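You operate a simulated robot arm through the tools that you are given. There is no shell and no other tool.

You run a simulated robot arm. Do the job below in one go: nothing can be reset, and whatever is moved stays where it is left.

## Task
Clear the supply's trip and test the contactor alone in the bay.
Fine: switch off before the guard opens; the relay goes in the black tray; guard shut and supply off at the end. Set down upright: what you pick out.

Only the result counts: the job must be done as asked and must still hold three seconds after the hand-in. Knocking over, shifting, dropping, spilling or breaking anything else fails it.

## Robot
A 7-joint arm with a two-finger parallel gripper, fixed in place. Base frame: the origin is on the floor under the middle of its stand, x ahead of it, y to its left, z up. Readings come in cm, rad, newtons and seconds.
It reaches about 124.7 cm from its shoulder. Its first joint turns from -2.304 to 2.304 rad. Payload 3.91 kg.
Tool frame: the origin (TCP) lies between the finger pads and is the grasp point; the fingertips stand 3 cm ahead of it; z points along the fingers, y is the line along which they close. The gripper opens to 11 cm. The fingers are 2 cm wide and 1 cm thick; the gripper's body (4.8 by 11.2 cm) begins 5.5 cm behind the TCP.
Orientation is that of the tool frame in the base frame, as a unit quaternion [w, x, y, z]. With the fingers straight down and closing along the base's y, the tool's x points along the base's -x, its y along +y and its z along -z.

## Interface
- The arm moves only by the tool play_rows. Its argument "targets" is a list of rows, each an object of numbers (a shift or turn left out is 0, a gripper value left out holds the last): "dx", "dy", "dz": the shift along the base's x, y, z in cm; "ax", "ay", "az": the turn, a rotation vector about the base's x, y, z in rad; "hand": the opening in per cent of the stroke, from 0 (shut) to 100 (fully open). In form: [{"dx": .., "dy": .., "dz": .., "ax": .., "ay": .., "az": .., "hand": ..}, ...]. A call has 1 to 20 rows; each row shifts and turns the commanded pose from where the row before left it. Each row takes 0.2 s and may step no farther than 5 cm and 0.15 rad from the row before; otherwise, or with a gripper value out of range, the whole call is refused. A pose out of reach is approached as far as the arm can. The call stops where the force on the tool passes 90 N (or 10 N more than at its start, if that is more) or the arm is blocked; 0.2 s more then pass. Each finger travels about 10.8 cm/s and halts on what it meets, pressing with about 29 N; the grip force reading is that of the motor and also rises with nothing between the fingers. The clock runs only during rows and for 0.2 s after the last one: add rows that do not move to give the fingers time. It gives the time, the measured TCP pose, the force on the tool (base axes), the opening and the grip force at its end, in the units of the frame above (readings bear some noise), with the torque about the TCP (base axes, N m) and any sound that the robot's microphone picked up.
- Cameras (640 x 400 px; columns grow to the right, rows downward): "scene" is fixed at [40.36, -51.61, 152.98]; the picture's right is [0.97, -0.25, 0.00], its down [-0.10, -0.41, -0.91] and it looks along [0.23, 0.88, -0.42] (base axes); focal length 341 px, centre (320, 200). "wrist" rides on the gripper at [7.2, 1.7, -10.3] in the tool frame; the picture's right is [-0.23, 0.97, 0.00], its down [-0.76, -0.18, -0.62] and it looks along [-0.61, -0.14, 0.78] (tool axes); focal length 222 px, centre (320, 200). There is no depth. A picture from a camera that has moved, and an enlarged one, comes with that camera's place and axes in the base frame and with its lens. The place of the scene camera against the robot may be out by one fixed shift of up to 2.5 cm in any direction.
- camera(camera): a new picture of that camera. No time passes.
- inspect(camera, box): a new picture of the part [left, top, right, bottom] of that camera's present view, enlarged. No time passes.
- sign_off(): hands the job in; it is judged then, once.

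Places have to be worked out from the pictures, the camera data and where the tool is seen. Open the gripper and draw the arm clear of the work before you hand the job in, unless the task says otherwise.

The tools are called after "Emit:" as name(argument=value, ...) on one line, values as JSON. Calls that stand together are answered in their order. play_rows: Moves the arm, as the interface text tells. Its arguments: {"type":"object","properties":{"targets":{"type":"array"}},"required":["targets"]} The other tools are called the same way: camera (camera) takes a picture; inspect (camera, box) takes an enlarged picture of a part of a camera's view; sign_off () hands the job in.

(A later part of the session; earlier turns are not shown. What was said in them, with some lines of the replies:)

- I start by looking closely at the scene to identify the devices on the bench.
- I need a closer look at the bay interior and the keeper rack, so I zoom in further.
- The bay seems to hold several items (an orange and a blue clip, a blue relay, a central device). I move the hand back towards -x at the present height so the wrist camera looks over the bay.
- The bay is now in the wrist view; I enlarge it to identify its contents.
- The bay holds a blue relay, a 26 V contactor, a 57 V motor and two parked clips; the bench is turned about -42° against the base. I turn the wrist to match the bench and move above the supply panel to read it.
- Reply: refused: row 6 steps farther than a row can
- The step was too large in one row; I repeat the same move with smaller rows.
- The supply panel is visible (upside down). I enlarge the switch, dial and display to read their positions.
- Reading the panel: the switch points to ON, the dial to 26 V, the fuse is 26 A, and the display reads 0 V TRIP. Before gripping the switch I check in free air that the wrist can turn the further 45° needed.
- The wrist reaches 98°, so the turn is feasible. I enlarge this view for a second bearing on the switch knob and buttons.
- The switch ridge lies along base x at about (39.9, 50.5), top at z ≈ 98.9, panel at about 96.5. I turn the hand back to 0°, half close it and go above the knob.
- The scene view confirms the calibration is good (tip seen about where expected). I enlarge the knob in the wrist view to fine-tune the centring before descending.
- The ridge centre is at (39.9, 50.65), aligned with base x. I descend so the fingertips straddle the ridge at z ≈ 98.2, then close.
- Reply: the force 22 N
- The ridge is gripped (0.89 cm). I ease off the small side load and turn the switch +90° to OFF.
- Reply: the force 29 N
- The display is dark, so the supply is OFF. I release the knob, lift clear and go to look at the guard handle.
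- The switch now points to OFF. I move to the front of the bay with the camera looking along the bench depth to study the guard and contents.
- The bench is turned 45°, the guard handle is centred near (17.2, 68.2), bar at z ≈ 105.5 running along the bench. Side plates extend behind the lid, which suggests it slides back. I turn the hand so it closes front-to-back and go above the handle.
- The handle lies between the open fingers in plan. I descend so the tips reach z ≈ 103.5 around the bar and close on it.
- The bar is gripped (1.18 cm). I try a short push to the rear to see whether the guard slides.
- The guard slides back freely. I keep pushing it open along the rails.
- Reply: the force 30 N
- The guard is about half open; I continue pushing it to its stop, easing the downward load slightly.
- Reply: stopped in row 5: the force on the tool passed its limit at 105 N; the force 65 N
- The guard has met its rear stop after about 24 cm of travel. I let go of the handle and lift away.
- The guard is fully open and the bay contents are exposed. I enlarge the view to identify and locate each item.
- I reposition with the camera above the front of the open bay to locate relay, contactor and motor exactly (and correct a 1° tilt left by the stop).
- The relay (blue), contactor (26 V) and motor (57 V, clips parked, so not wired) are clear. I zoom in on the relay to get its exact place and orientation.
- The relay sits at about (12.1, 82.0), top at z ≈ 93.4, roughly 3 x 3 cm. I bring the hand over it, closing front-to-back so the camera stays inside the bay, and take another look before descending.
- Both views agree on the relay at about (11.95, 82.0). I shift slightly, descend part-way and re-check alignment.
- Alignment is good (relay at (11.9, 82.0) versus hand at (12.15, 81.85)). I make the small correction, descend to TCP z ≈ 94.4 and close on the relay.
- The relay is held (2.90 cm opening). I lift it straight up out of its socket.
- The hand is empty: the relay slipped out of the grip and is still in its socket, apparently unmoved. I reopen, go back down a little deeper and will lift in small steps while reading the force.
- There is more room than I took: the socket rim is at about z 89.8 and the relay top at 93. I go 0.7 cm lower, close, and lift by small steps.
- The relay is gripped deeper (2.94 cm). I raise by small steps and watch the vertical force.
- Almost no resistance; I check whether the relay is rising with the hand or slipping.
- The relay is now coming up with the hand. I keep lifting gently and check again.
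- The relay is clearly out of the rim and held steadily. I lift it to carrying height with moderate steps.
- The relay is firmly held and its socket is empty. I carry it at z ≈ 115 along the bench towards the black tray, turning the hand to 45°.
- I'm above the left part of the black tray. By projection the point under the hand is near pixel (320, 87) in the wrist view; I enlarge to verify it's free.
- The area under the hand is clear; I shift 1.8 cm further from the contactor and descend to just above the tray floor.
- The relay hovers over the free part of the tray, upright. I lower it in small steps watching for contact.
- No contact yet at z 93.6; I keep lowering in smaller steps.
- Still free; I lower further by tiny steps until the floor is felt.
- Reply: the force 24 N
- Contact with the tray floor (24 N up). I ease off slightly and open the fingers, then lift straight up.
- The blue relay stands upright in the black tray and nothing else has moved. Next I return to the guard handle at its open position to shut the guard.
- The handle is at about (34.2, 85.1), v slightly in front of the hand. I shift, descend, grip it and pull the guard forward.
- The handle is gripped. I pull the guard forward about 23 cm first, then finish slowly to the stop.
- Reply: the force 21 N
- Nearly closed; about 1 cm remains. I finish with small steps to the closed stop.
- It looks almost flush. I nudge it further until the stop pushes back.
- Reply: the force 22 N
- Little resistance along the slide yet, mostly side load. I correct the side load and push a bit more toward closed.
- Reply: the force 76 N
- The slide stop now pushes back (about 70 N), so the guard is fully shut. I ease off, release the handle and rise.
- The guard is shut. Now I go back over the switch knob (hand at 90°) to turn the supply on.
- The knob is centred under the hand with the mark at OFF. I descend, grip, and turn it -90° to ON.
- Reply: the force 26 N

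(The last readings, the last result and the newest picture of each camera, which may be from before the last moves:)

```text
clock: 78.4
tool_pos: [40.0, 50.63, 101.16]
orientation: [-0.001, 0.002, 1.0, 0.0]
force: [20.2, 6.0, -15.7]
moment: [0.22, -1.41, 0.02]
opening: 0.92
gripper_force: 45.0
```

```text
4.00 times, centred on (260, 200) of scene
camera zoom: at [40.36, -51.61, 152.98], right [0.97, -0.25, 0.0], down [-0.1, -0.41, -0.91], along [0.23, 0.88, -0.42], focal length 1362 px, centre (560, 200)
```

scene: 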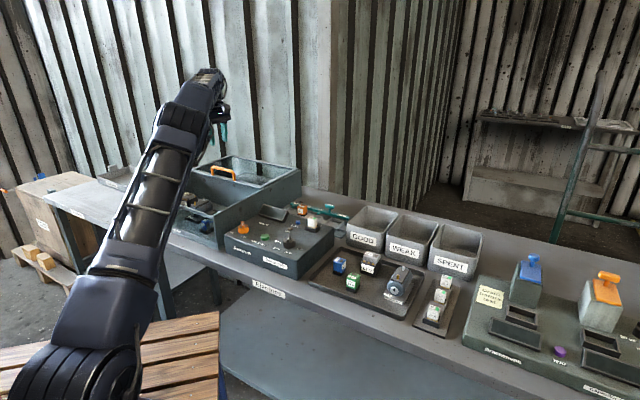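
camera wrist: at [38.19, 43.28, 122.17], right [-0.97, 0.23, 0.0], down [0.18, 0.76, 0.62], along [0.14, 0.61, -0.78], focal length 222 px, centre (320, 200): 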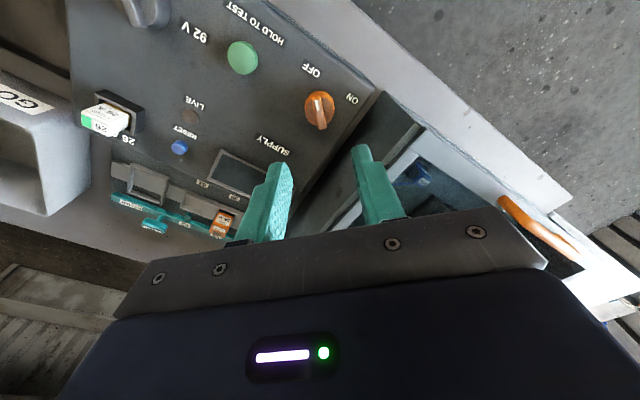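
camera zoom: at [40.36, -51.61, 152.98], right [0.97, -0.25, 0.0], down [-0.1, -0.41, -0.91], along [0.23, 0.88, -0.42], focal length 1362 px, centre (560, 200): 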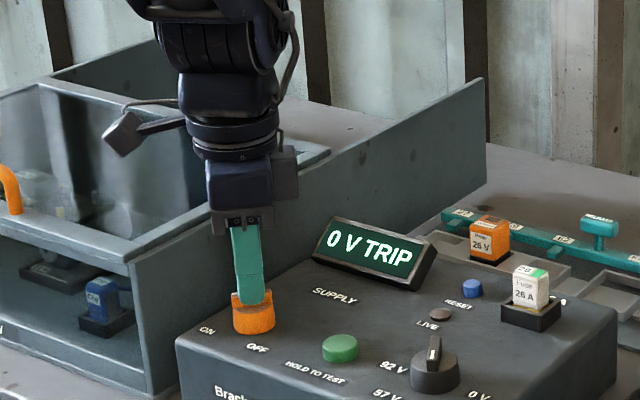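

The supply is on and shows 0 V TRIP with the guard shut. I release the switch, close the fingers and move above the RESET button for a close look.

Emit:
play_rows(targets=[{"hand": 35}, {}, {"dz": 3}, {"dz": 4}, {"dz": 4, "hand": 0}, {"dx": 2.87, "az": 0.131}, {"dx": 2.87, "az": 0.131}, {"dx": 2.87, "az": 0.131}, {"dx": 2.87, "az": 0.131}, {"dx": 2.87, "az": 0.131}, {"dx": 2.87, "az": 0.131}, {"dz": -2}, {}])

Emit:
camera(camera="wrist")

Emit:
inspect(camera="wrist", box=[240, 70, 400, 190])

Emit:
inspect(camera="scene", box=[220, 180, 340, 260])

```text
clock: 81.2
tool_pos: [57.09, 50.44, 110.13]
orientation: [0.0, -0.383, 0.924, 0.0]
force: [-0.3, -0.2, 0.3]
moment: [-0.01, 0.0, 0.0]
opening: 0.0
gripper_force: 28.2
```

```text
taken
camera wrist: at [50.81, 46.55, 120.44], right [-0.53, 0.85, 0.0], down [0.66, 0.41, 0.62], along [0.53, 0.33, -0.78], focal length 222 px, centre (320, 200)
```

wrist: 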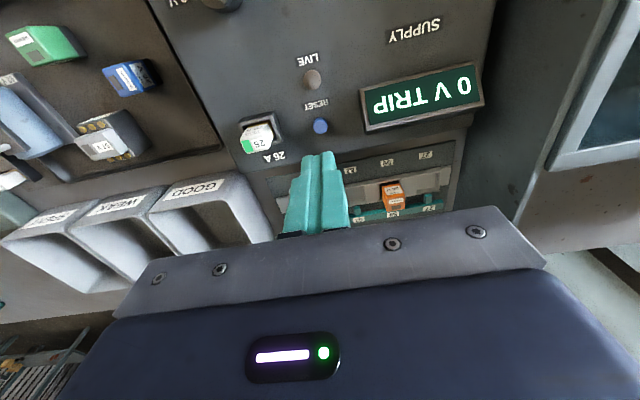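

```text
3.33 times, centred on (320, 130) of wrist
camera zoom: at [50.81, 46.55, 120.44], right [-0.53, 0.85, 0.0], down [0.66, 0.41, 0.62], along [0.53, 0.33, -0.78], focal length 740 px, centre (320, 433)
```

zoom: 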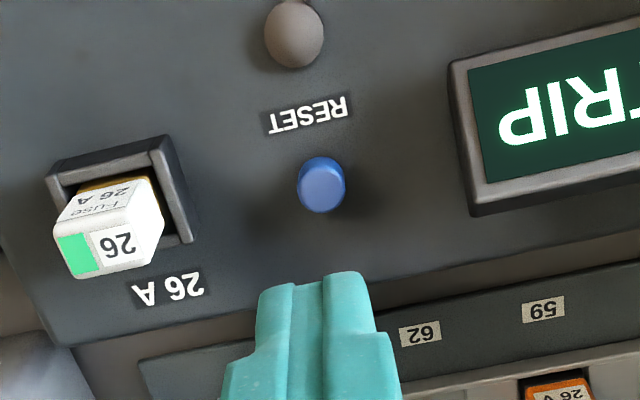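

```text
5.00 times, centred on (280, 220) of scene
camera zoom: at [40.36, -51.61, 152.98], right [0.97, -0.25, 0.0], down [-0.1, -0.41, -0.91], along [0.23, 0.88, -0.42], focal length 1703 px, centre (520, 100)
```

zoom: 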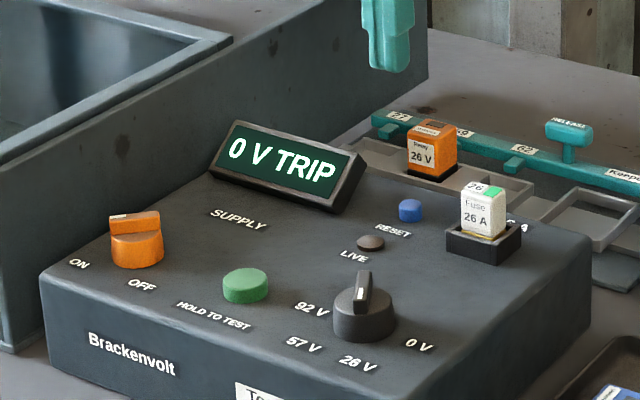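

RESET (blue) is at about (58.0, 51.2), top near z 97.4. I shift over it, and descend with closed fingertips to just above.

Emit:
play_rows(targets=[{"dx": 0.92, "dy": 0.74}, {"dz": -4}, {"dz": -3}, {"dz": -1.5}, {}])

Emit:
inspect(camera="wrist", box=[240, 70, 400, 190])

Emit:
inspect(camera="scene", box=[260, 180, 360, 250])

```text
clock: 82.4
tool_pos: [57.95, 51.18, 101.49]
orientation: [0.0, -0.383, 0.924, 0.0]
force: [0.3, -0.3, -0.5]
moment: [0.02, -0.03, -0.01]
opening: 0.0
gripper_force: 28.7
```

```text
3.33 times, centred on (320, 130) of wrist
camera zoom: at [51.62, 47.31, 111.82], right [-0.53, 0.85, 0.0], down [0.66, 0.41, 0.62], along [0.53, 0.33, -0.78], focal length 740 px, centre (320, 433)
```

zoom: 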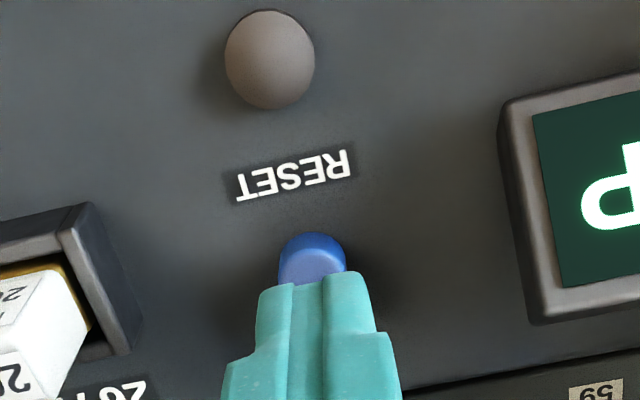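

```text
5.71 times, centred on (310, 215) of scene
camera zoom: at [40.36, -51.61, 152.98], right [0.97, -0.25, 0.0], down [-0.1, -0.41, -0.91], along [0.23, 0.88, -0.42], focal length 1946 px, centre (377, 114)
```

zoom: 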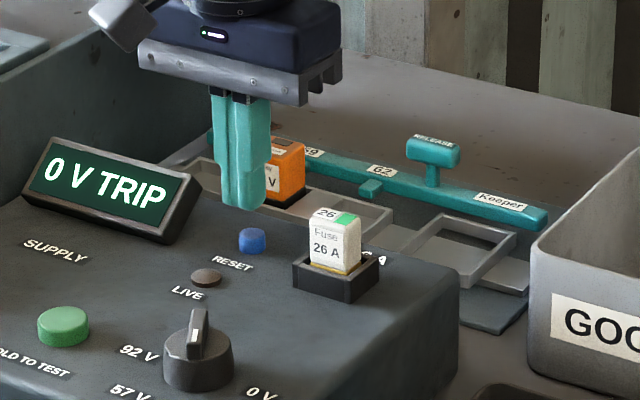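

The tip is over the button within a few mm; I correct slightly towards the front and press down in small steps.

Emit:
play_rows(targets=[{"dx": -0.2, "dy": -0.18, "dz": -0.7}, {"dz": -0.3}, {"dz": -0.2}, {}])

Emit:
inspect(camera="scene", box=[220, 180, 340, 260])

```text
clock: 83.4
tool_pos: [57.82, 51.09, 100.35]
orientation: [0.0, -0.383, 0.924, 0.0]
force: [-0.4, 1.1, -0.3]
moment: [0.02, 0.03, 0.01]
opening: 0.0
gripper_force: 28.9
```

```text
5.00 times, centred on (280, 220) of scene
camera zoom: at [40.36, -51.61, 152.98], right [0.97, -0.25, 0.0], down [-0.1, -0.41, -0.91], along [0.23, 0.88, -0.42], focal length 1703 px, centre (520, 100)
```

zoom: 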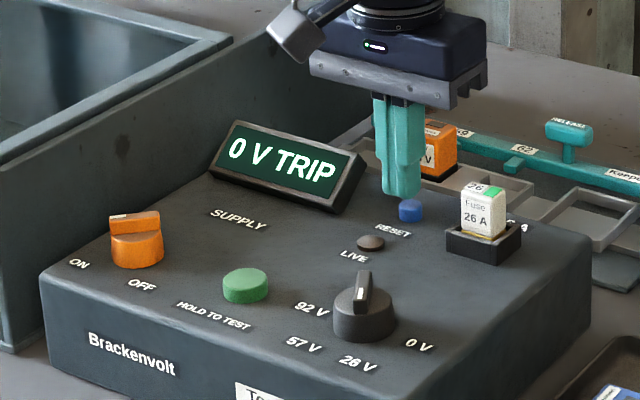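

No contact yet; I go down further in small steps.

Emit:
play_rows(targets=[{"dz": -0.2}, {"dz": -0.2}, {}])

Emit:
inspect(camera="scene", box=[220, 180, 340, 260])

```text
clock: 84.2
tool_pos: [57.81, 51.13, 99.97]
orientation: [-0.001, -0.383, 0.924, -0.001]
force: [-0.2, 0.5, 0.2]
moment: [0.03, 0.0, -0.02]
opening: 0.0
gripper_force: 29.0
```

```text
5.00 times, centred on (280, 220) of scene
camera zoom: at [40.36, -51.61, 152.98], right [0.97, -0.25, 0.0], down [-0.1, -0.41, -0.91], along [0.23, 0.88, -0.42], focal length 1703 px, centre (520, 100)
```

zoom: 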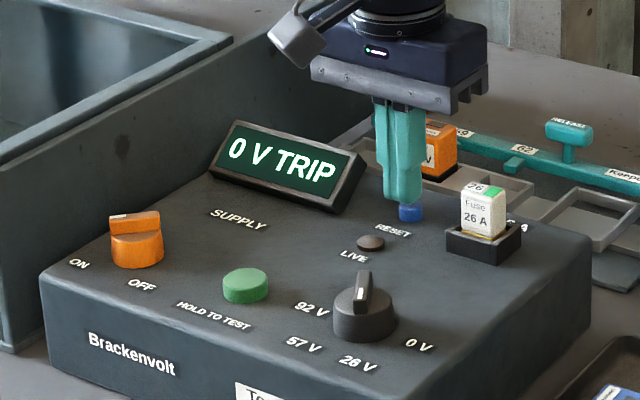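

Tip is just about at the button. I continue lower in 0.2 cm steps.

Emit:
play_rows(targets=[{"dz": -0.2}, {"dz": -0.15}, {}])

Emit:
inspect(camera="scene", box=[220, 180, 340, 260])

Emit:
inspect(camera="wrist", box=[240, 70, 400, 190])

```text
clock: 85.0
tool_pos: [57.96, 51.16, 99.81]
orientation: [0.0, -0.382, 0.924, 0.0]
force: [0.0, 0.1, 0.7]
moment: [0.03, -0.01, 0.04]
opening: 0.0
gripper_force: 28.6
```

```text
5.00 times, centred on (280, 220) of scene
camera zoom: at [40.36, -51.61, 152.98], right [0.97, -0.25, 0.0], down [-0.1, -0.41, -0.91], along [0.23, 0.88, -0.42], focal length 1703 px, centre (520, 100)
```

zoom: 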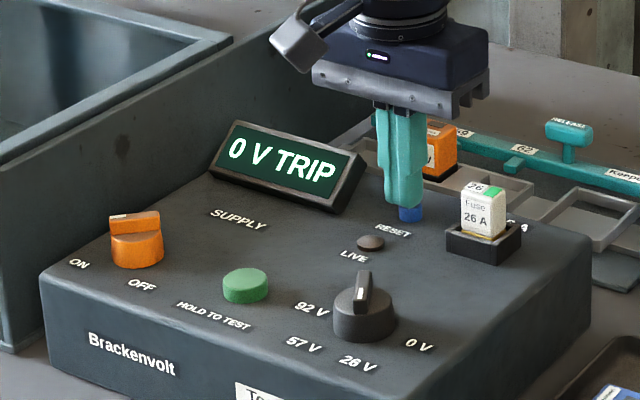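

```text
3.33 times, centred on (320, 130) of wrist
camera zoom: at [51.59, 47.28, 110.01], right [-0.53, 0.85, 0.0], down [0.66, 0.41, 0.62], along [0.53, 0.33, -0.78], focal length 740 px, centre (320, 433)
```

zoom: 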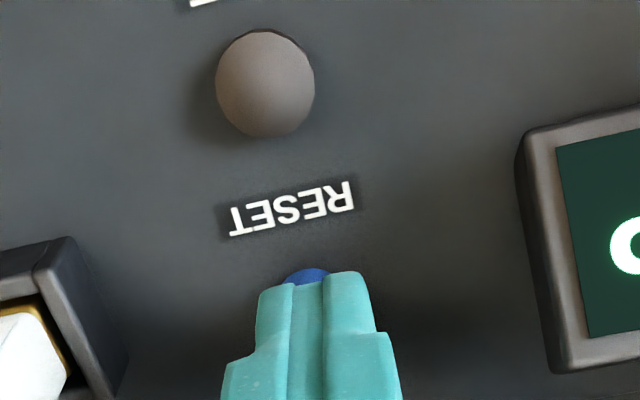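

Almost no force yet; I keep pressing down by small steps.

Emit:
play_rows(targets=[{"dz": -0.15}, {"dz": -0.15}, {}])

Emit:
inspect(camera="scene", box=[220, 180, 340, 260])

```text
clock: 85.8
tool_pos: [57.94, 51.18, 99.47]
orientation: [0.0, -0.382, 0.924, 0.0]
force: [-0.6, 0.2, 0.3]
moment: [0.0, 0.02, -0.01]
opening: 0.0
gripper_force: 29.4
```

```text
5.00 times, centred on (280, 220) of scene
camera zoom: at [40.36, -51.61, 152.98], right [0.97, -0.25, 0.0], down [-0.1, -0.41, -0.91], along [0.23, 0.88, -0.42], focal length 1703 px, centre (520, 100)
```

zoom: 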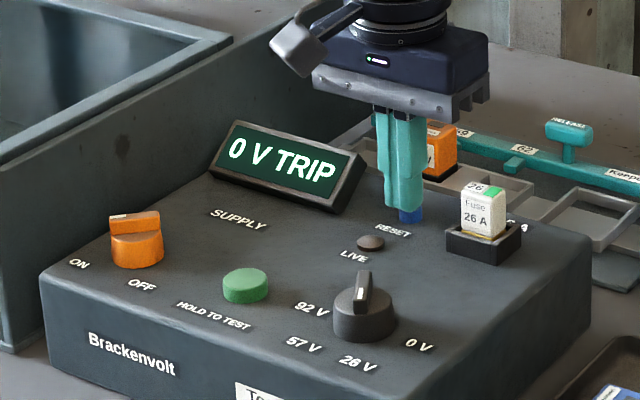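

Still free of contact; the panel must be slightly lower here. I continue carefully.

Emit:
play_rows(targets=[{"dz": -0.15}, {"dz": -0.15}, {}])

Emit:
inspect(camera="scene", box=[270, 195, 330, 245])

```text
clock: 86.6
tool_pos: [58.01, 51.26, 99.23]
orientation: [0.001, -0.383, 0.924, 0.0]
force: [1.5, -0.7, 4.2]
moment: [-0.02, -0.05, 0.01]
opening: 0.02
gripper_force: 29.1
heard: click
```

```text
8.00 times, centred on (300, 220) of scene
camera zoom: at [40.36, -51.61, 152.98], right [0.97, -0.25, 0.0], down [-0.1, -0.41, -0.91], along [0.23, 0.88, -0.42], focal length 2725 px, centre (480, 40)
```

zoom: 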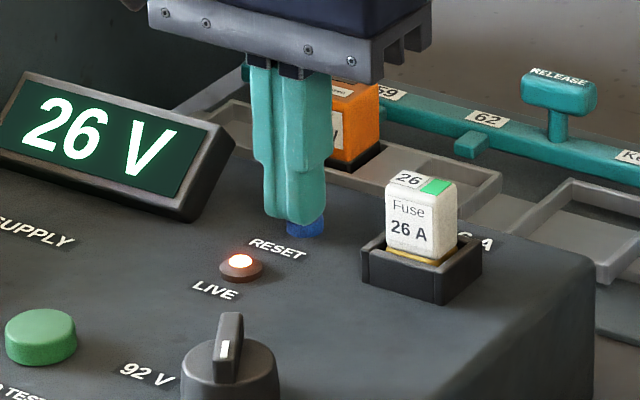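

Click heard: the trip is cleared, the display reads 26 V and LIVE is lit. I lift off and move above the green HOLD TO TEST button.

Emit:
play_rows(targets=[{"dz": 1}, {"dz": 3}, {"dz": 4}, {"dx": -2.9, "dy": -1.69}, {"dx": -2.9, "dy": -1.69}, {"dx": -2.9, "dy": -1.69}, {"dx": -2.9, "dy": -1.69}, {}])

Emit:
camera(camera="wrist")

Emit:
inspect(camera="wrist", box=[240, 70, 400, 190])

Emit:
inspect(camera="scene", box=[220, 180, 340, 260])

```text
clock: 88.4
tool_pos: [46.16, 44.39, 107.09]
orientation: [0.0, -0.383, 0.924, 0.001]
force: [-0.2, -0.4, 0.6]
moment: [0.01, 0.01, -0.03]
opening: 0.01
gripper_force: 29.3
```

```text
taken
camera wrist: at [39.81, 40.51, 117.38], right [-0.53, 0.85, 0.0], down [0.66, 0.41, 0.62], along [0.53, 0.33, -0.78], focal length 222 px, centre (320, 200)
```

wrist: 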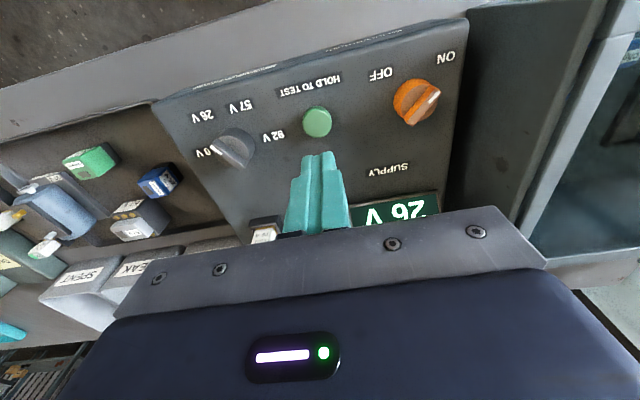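

```text
3.33 times, centred on (320, 130) of wrist
camera zoom: at [39.81, 40.51, 117.38], right [-0.53, 0.85, 0.0], down [0.66, 0.41, 0.62], along [0.53, 0.33, -0.78], focal length 740 px, centre (320, 433)
```

zoom: 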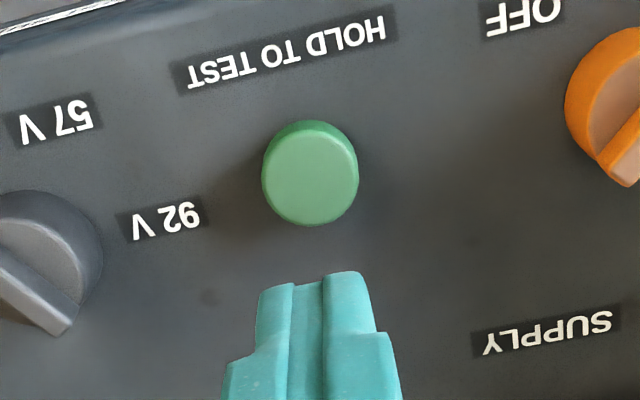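

```text
5.00 times, centred on (280, 220) of scene
camera zoom: at [40.36, -51.61, 152.98], right [0.97, -0.25, 0.0], down [-0.1, -0.41, -0.91], along [0.23, 0.88, -0.42], focal length 1703 px, centre (520, 100)
```

zoom: 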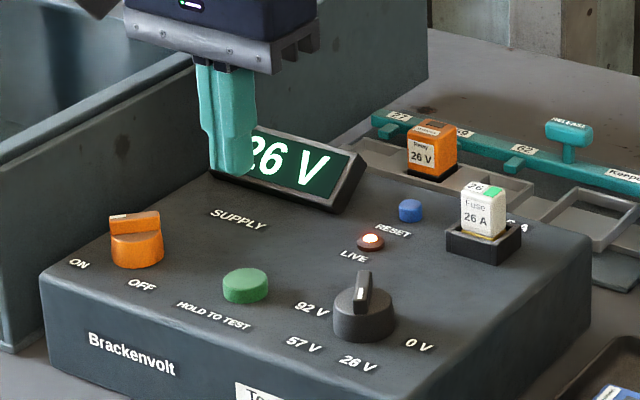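

The supply is live at 26 V, no trip, and HOLD TO TEST is at about (46.4, 44.4). I descend onto it and press.

Emit:
play_rows(targets=[{"dx": 0.2, "dz": -3}, {"dz": -3}, {"dz": -1}, {"dz": -0.4}, {"dz": -0.2}, {"dz": -0.2}])

Emit:
inspect(camera="scene", box=[220, 180, 340, 260])

```text
clock: 89.8
tool_pos: [46.56, 44.37, 99.45]
orientation: [0.001, -0.382, 0.924, 0.0]
force: [0.5, -0.8, 1.5]
moment: [0.01, 0.0, 0.01]
opening: 0.01
gripper_force: 29.3
heard: click
```

```text
5.00 times, centred on (280, 220) of scene
camera zoom: at [40.36, -51.61, 152.98], right [0.97, -0.25, 0.0], down [-0.1, -0.41, -0.91], along [0.23, 0.88, -0.42], focal length 1703 px, centre (520, 100)
```

zoom: 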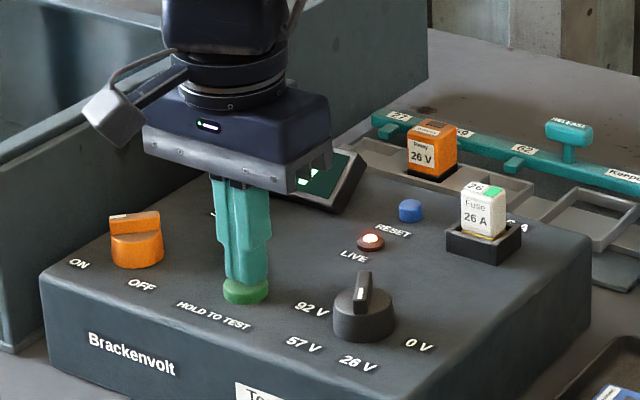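

A click: the test button is down. I hold it for a few seconds and watch the display and bay.

Emit:
play_rows(targets=[{"dz": -0.05}, {}, {}, {}, {}, {}, {}, {}])

Emit:
camera(camera="wrist")

Emit:
camera(camera="scene")

```text
clock: 91.6
tool_pos: [46.48, 44.37, 99.33]
orientation: [0.0, -0.383, 0.924, 0.0]
force: [0.4, -0.1, 2.0]
moment: [0.04, 0.04, -0.02]
opening: 0.0
gripper_force: 29.2
```

```text
taken
camera wrist: at [40.2, 40.45, 109.58], right [-0.53, 0.85, 0.0], down [0.66, 0.41, 0.62], along [0.53, 0.33, -0.78], focal length 222 px, centre (320, 200)
```

wrist: 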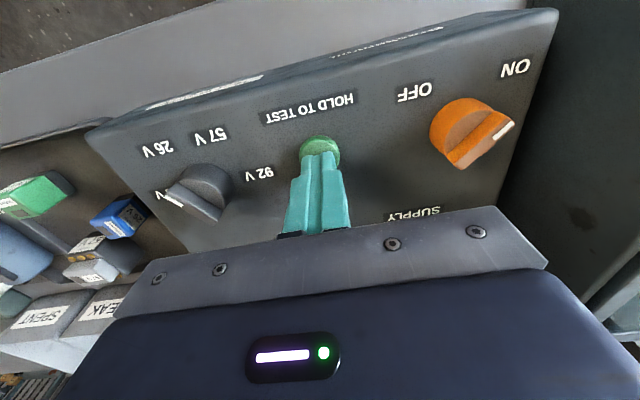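

```text
taken
```

scene: 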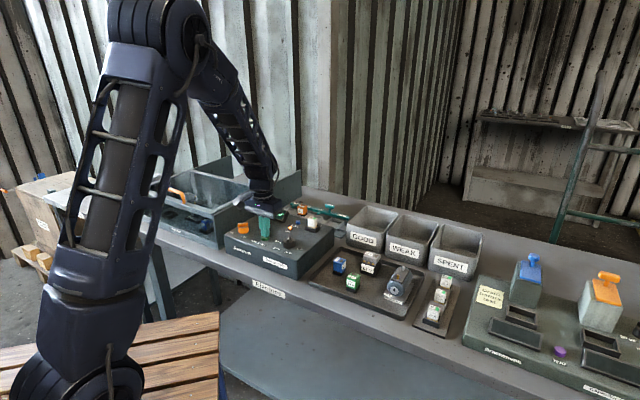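

I zoom on the display area and the bay while the button is held.

Emit:
inspect(camera="scene", box=[245, 190, 315, 245])

Emit:
inspect(camera="scene", box=[135, 160, 265, 250])

```text
7.27 times, centred on (280, 218) of scene
camera zoom: at [40.36, -51.61, 152.98], right [0.97, -0.25, 0.0], down [-0.1, -0.41, -0.91], along [0.23, 0.88, -0.42], focal length 2477 px, centre (611, 73)
```

zoom: 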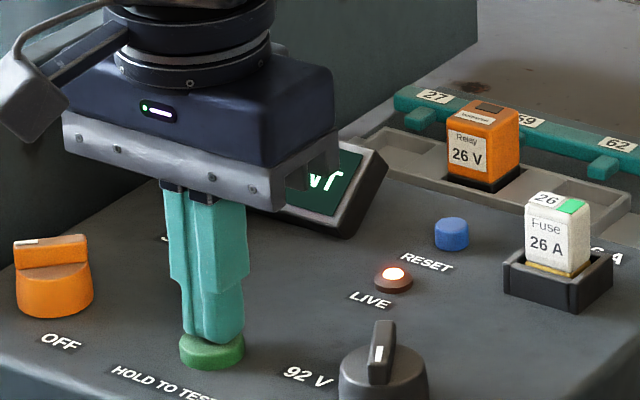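

```text
4.44 times, centred on (200, 205) of scene
camera zoom: at [40.36, -51.61, 152.98], right [0.97, -0.25, 0.0], down [-0.1, -0.41, -0.91], along [0.23, 0.88, -0.42], focal length 1514 px, centre (853, 178)
```

zoom: 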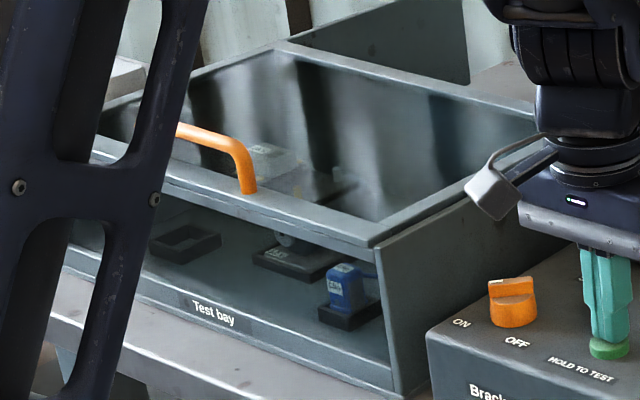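

The visible part of the display appears to show a tick. I hold one second more, then lift off and read the display.

Emit:
play_rows(targets=[{}, {}, {}, {}, {}])

Emit:
inspect(camera="scene", box=[245, 190, 315, 245])

Emit:
play_rows(targets=[{"dz": 1}, {"dz": 3}, {"dz": 4}, {"dz": 3}])

Emit:
inspect(camera="scene", box=[220, 180, 340, 260])

Emit:
camera(camera="wrist")

```text
clock: 92.8
tool_pos: [46.54, 44.36, 99.23]
orientation: [0.0, -0.384, 0.923, 0.0]
force: [-1.3, 0.1, 1.6]
moment: [-0.02, 0.02, 0.0]
opening: 0.0
gripper_force: 28.9
```

```text
7.27 times, centred on (280, 218) of scene
camera zoom: at [40.36, -51.61, 152.98], right [0.97, -0.25, 0.0], down [-0.1, -0.41, -0.91], along [0.23, 0.88, -0.42], focal length 2477 px, centre (611, 73)
```

zoom: 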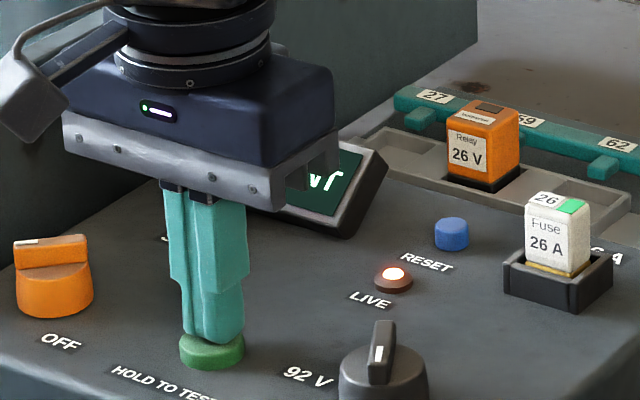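

```text
clock: 93.8
tool_pos: [46.38, 44.46, 110.36]
orientation: [0.0, -0.383, 0.924, -0.001]
force: [-0.6, 0.9, -0.3]
moment: [0.05, 0.03, -0.02]
opening: 0.01
gripper_force: 28.4
```

```text
5.00 times, centred on (280, 220) of scene
camera zoom: at [40.36, -51.61, 152.98], right [0.97, -0.25, 0.0], down [-0.1, -0.41, -0.91], along [0.23, 0.88, -0.42], focal length 1703 px, centre (520, 100)
```

zoom: 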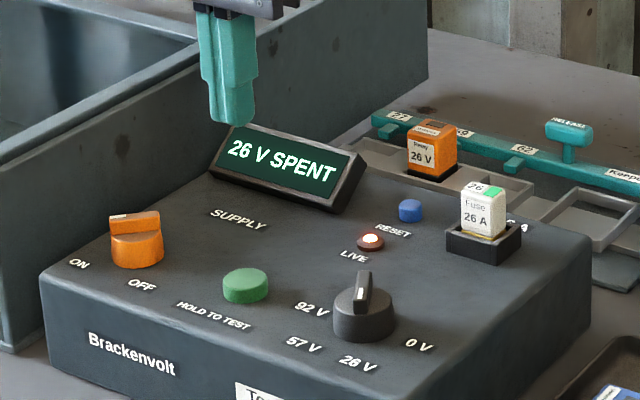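

```text
taken
camera wrist: at [40.09, 40.5, 120.71], right [-0.53, 0.85, 0.0], down [0.66, 0.41, 0.62], along [0.53, 0.33, -0.78], focal length 222 px, centre (320, 200)
```

wrist: 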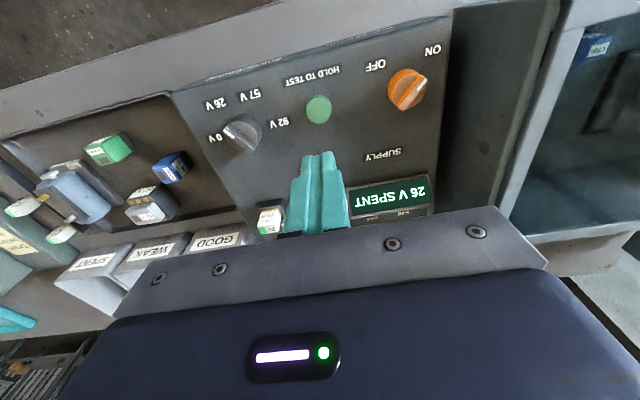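

The display reads "26 V SPENT": the contactor alone has been tested and given a verdict, without a trip. Now I go back to the switch (hand at 0°) to turn the supply off.

Emit:
play_rows(targets=[{"dx": -1.075, "dy": 1.033, "dz": 0.27, "az": -0.1309, "hand": 40}, {"dx": -1.075, "dy": 1.033, "dz": 0.27, "az": -0.1309}, {"dx": -1.075, "dy": 1.033, "dz": 0.27, "az": -0.1309}, {"dx": -1.075, "dy": 1.033, "dz": 0.27, "az": -0.1309}, {"dx": -1.075, "dy": 1.033, "dz": 0.27, "az": -0.1309}, {"dx": -1.075, "dy": 1.033, "dz": 0.27, "az": -0.1309}, {}])

Emit:
inspect(camera="wrist", box=[280, 70, 360, 140])

Emit:
camera(camera="wrist")

```text
clock: 95.4
tool_pos: [40.12, 50.49, 111.85]
orientation: [0.0, 0.001, 1.0, 0.001]
force: [-0.1, -0.5, -0.1]
moment: [-0.03, 0.01, -0.02]
opening: 4.37
gripper_force: 0.1
```

```text
5.71 times, centred on (320, 105) of wrist
camera zoom: at [32.86, 52.3, 122.16], right [0.23, 0.97, 0.0], down [0.76, -0.18, 0.62], along [0.61, -0.14, -0.78], focal length 1269 px, centre (320, 743)
```

zoom: 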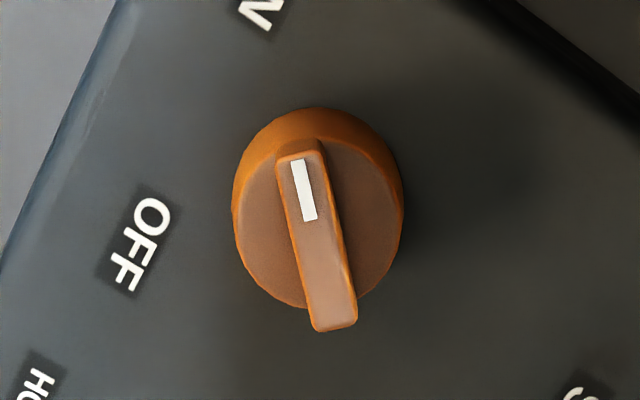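

```text
taken
camera wrist: at [32.86, 52.3, 122.16], right [0.23, 0.97, 0.0], down [0.76, -0.18, 0.62], along [0.61, -0.14, -0.78], focal length 222 px, centre (320, 200)
```

wrist: 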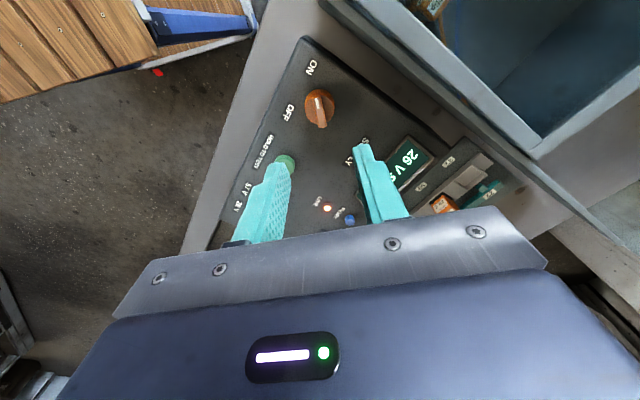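

The knob is centred with its mark at ON. I descend, grip and turn it +90° to OFF.

Emit:
play_rows(targets=[{"dx": -0.15, "dz": -4}, {"dz": -4}, {"dz": -2}, {"dz": -0.75}, {}, {"hand": 0}, {}, {}])

Emit:
play_rows(targets=[{"az": 0.131}, {"az": 0.131}, {"az": 0.131}, {"az": 0.131}, {"az": 0.131}, {"az": 0.131}, {"az": 0.131}, {"az": 0.131}, {"az": 0.131}, {"az": 0.131}, {"az": 0.131}, {"az": 0.131}, {}])

Emit:
inspect(camera="scene", box=[200, 150, 320, 250])

```text
clock: 97.2
tool_pos: [39.81, 50.66, 101.0]
orientation: [0.0, 0.0, 1.0, 0.0]
force: [1.1, 21.1, -5.7]
moment: [0.57, -0.33, 0.02]
opening: 0.91
gripper_force: 45.3
```

```text
clock: 100.0
tool_pos: [40.0, 50.39, 101.11]
orientation: [0.001, 0.708, -0.707, 0.0]
force: [8.9, -27.4, -23.9]
moment: [-0.86, -0.24, -0.06]
opening: 0.91
gripper_force: 45.5
```

```text
4.00 times, centred on (260, 200) of scene
camera zoom: at [40.36, -51.61, 152.98], right [0.97, -0.25, 0.0], down [-0.1, -0.41, -0.91], along [0.23, 0.88, -0.42], focal length 1362 px, centre (560, 200)
```

zoom: 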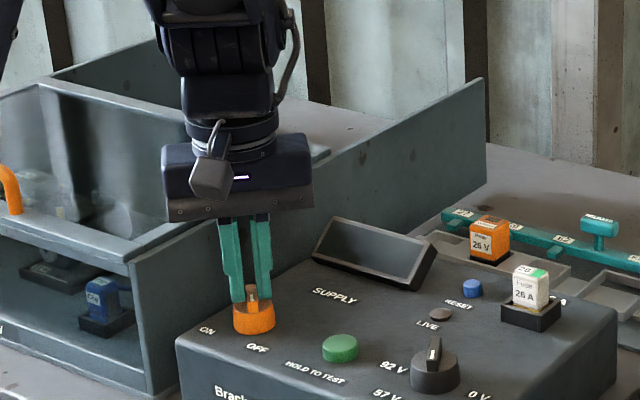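

The display and LIVE lamp are dark: supply off. I release the knob, raise the hand well clear, and check the final state.

Emit:
play_rows(targets=[{"hand": 40}, {}, {"dz": 3}, {"dz": 5}, {"dz": 5}, {"dz": 5}, {"dz": 5}, {"dz": 5, "hand": 100}, {}])

Emit:
camera(camera="scene")

Emit:
inspect(camera="scene", box=[130, 150, 300, 260])

Emit:
inspect(camera="scene", box=[220, 195, 350, 285])

Emit:
inspect(camera="scene", box=[300, 190, 500, 340])

Emit:
camera(camera="wrist")

```text
clock: 102.0
tool_pos: [39.94, 50.41, 129.31]
orientation: [0.0, 0.708, -0.707, 0.001]
force: [0.8, -0.6, -0.5]
moment: [-0.01, -0.03, -0.01]
opening: 11.03
gripper_force: 0.1
```

```text
taken
```

scene: 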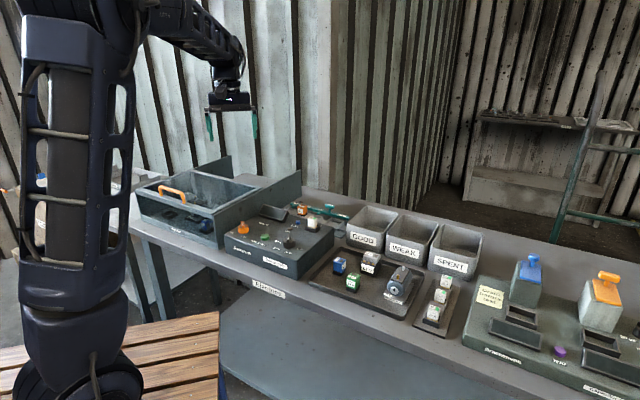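

```text
3.64 times, centred on (215, 205) of scene
camera zoom: at [40.36, -51.61, 152.98], right [0.97, -0.25, 0.0], down [-0.1, -0.41, -0.91], along [0.23, 0.88, -0.42], focal length 1239 px, centre (702, 182)
```

zoom: 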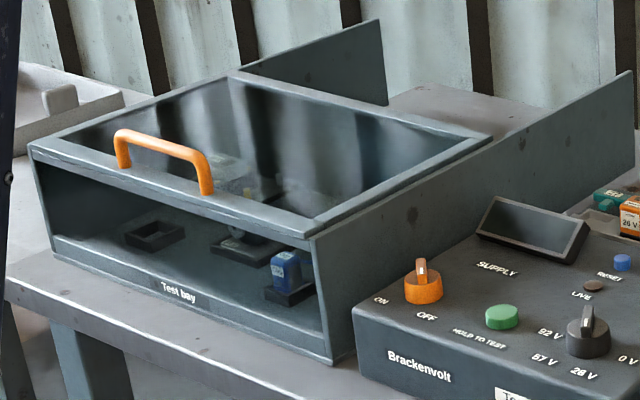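

```text
4.44 times, centred on (285, 240) of scene
camera zoom: at [40.36, -51.61, 152.98], right [0.97, -0.25, 0.0], down [-0.1, -0.41, -0.91], along [0.23, 0.88, -0.42], focal length 1514 px, centre (476, 22)
```

zoom: 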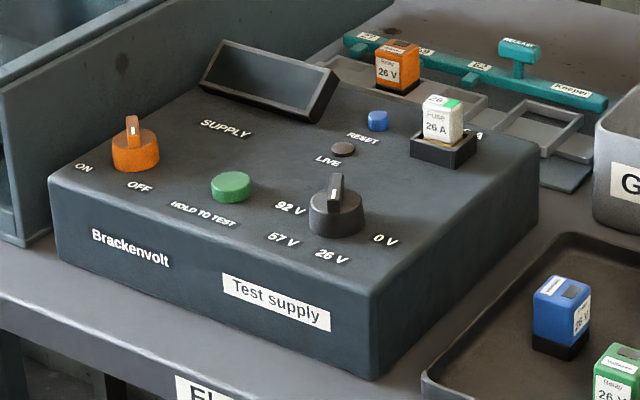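

```text
2.67 times, centred on (400, 265) of scene
camera zoom: at [40.36, -51.61, 152.98], right [0.97, -0.25, 0.0], down [-0.1, -0.41, -0.91], along [0.23, 0.88, -0.42], focal length 908 px, centre (107, 27)
```

zoom: 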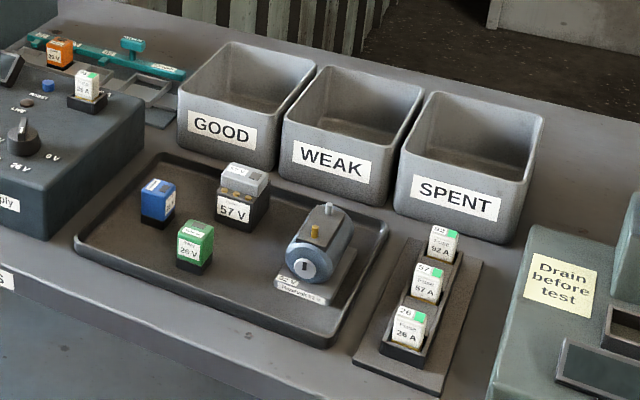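

```text
taken
camera wrist: at [38.26, 43.23, 139.46], right [-0.97, 0.23, 0.0], down [0.18, 0.76, 0.62], along [0.14, 0.61, -0.78], focal length 222 px, centre (320, 200)
```

wrist: 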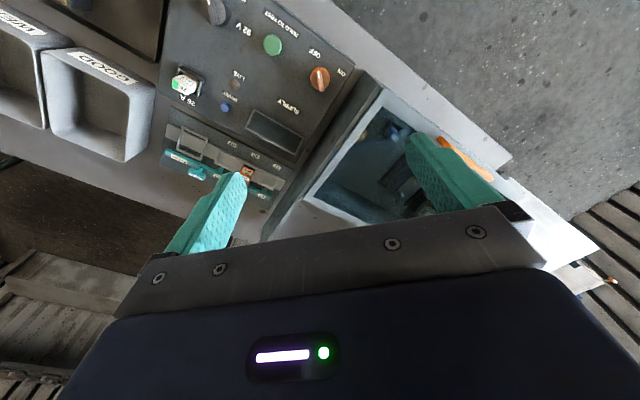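

All looks right. I repeat the very first crop of the bay to compare the guard's closed position with its initial one.

Emit:
inspect(camera="scene", box=[130, 170, 250, 250])

Emit:
inspect(camera="scene", box=[120, 150, 360, 300])

```text
5.00 times, centred on (190, 210) of scene
camera zoom: at [40.36, -51.61, 152.98], right [0.97, -0.25, 0.0], down [-0.1, -0.41, -0.91], along [0.23, 0.88, -0.42], focal length 1703 px, centre (970, 150)
```

zoom: 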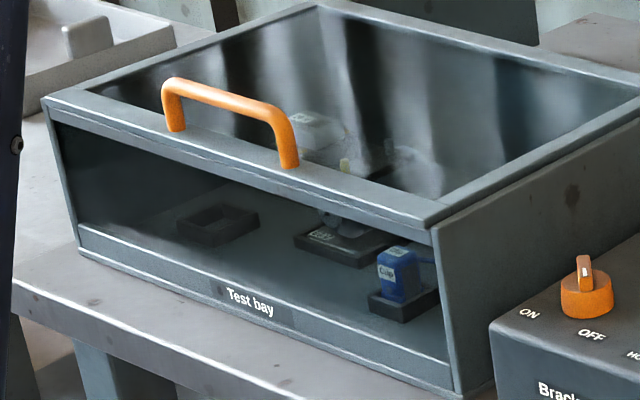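

```text
2.67 times, centred on (240, 225) of scene
camera zoom: at [40.36, -51.61, 152.98], right [0.97, -0.25, 0.0], down [-0.1, -0.41, -0.91], along [0.23, 0.88, -0.42], focal length 908 px, centre (533, 133)
```

zoom: 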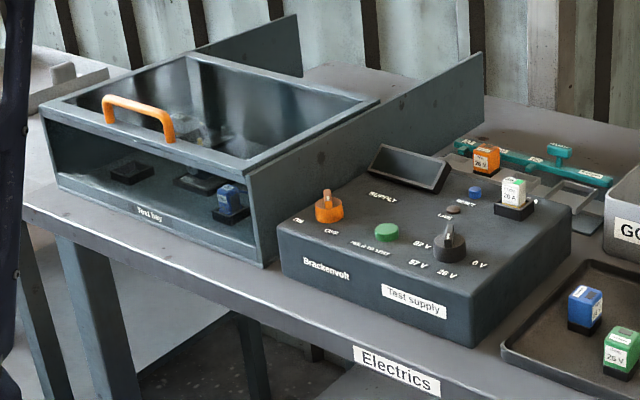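

The guard sits exactly where it was when shut. The supply is off, the relay stands upright in the black tray, the trip is cleared, and the contactor was tested with no other load connected. The hand is open and clear, so I hand the job in.

Emit:
sign_off()

```text
The job is handed in.
```

The supply's trip is cleared. The 26 V contactor has been tested, and the display read "26 V SPENT". The job is handed in, and I haven't seen how it was judged.

- **Order of work:** I switched the supply off before sliding the guard open. I took the relay out, shut the guard again, and switched on. RESET cleared the trip and the display showed 26 V. I held the test button for about three seconds, then switched off.
- **Relay:** The blue 26 V relay stands upright in the black tray. My first grip on it slipped while it was still in its socket; the second held, and it wasn't dropped.
- **End state:** The guard is back at its starting shut position, and the supply is off with its display and lamp dark. The hand is open and clear of the bench.

**Motor left in the bay:** The 57 V motor stayed in its place during the test. Its clips were parked, so I took it as not connected, and the supply did not trip again. If "alone" meant nothing else physically in the bay, that part was not met.

I left the contactor in the bay rather than moving it to the SPENT bin, since you asked only for the test.
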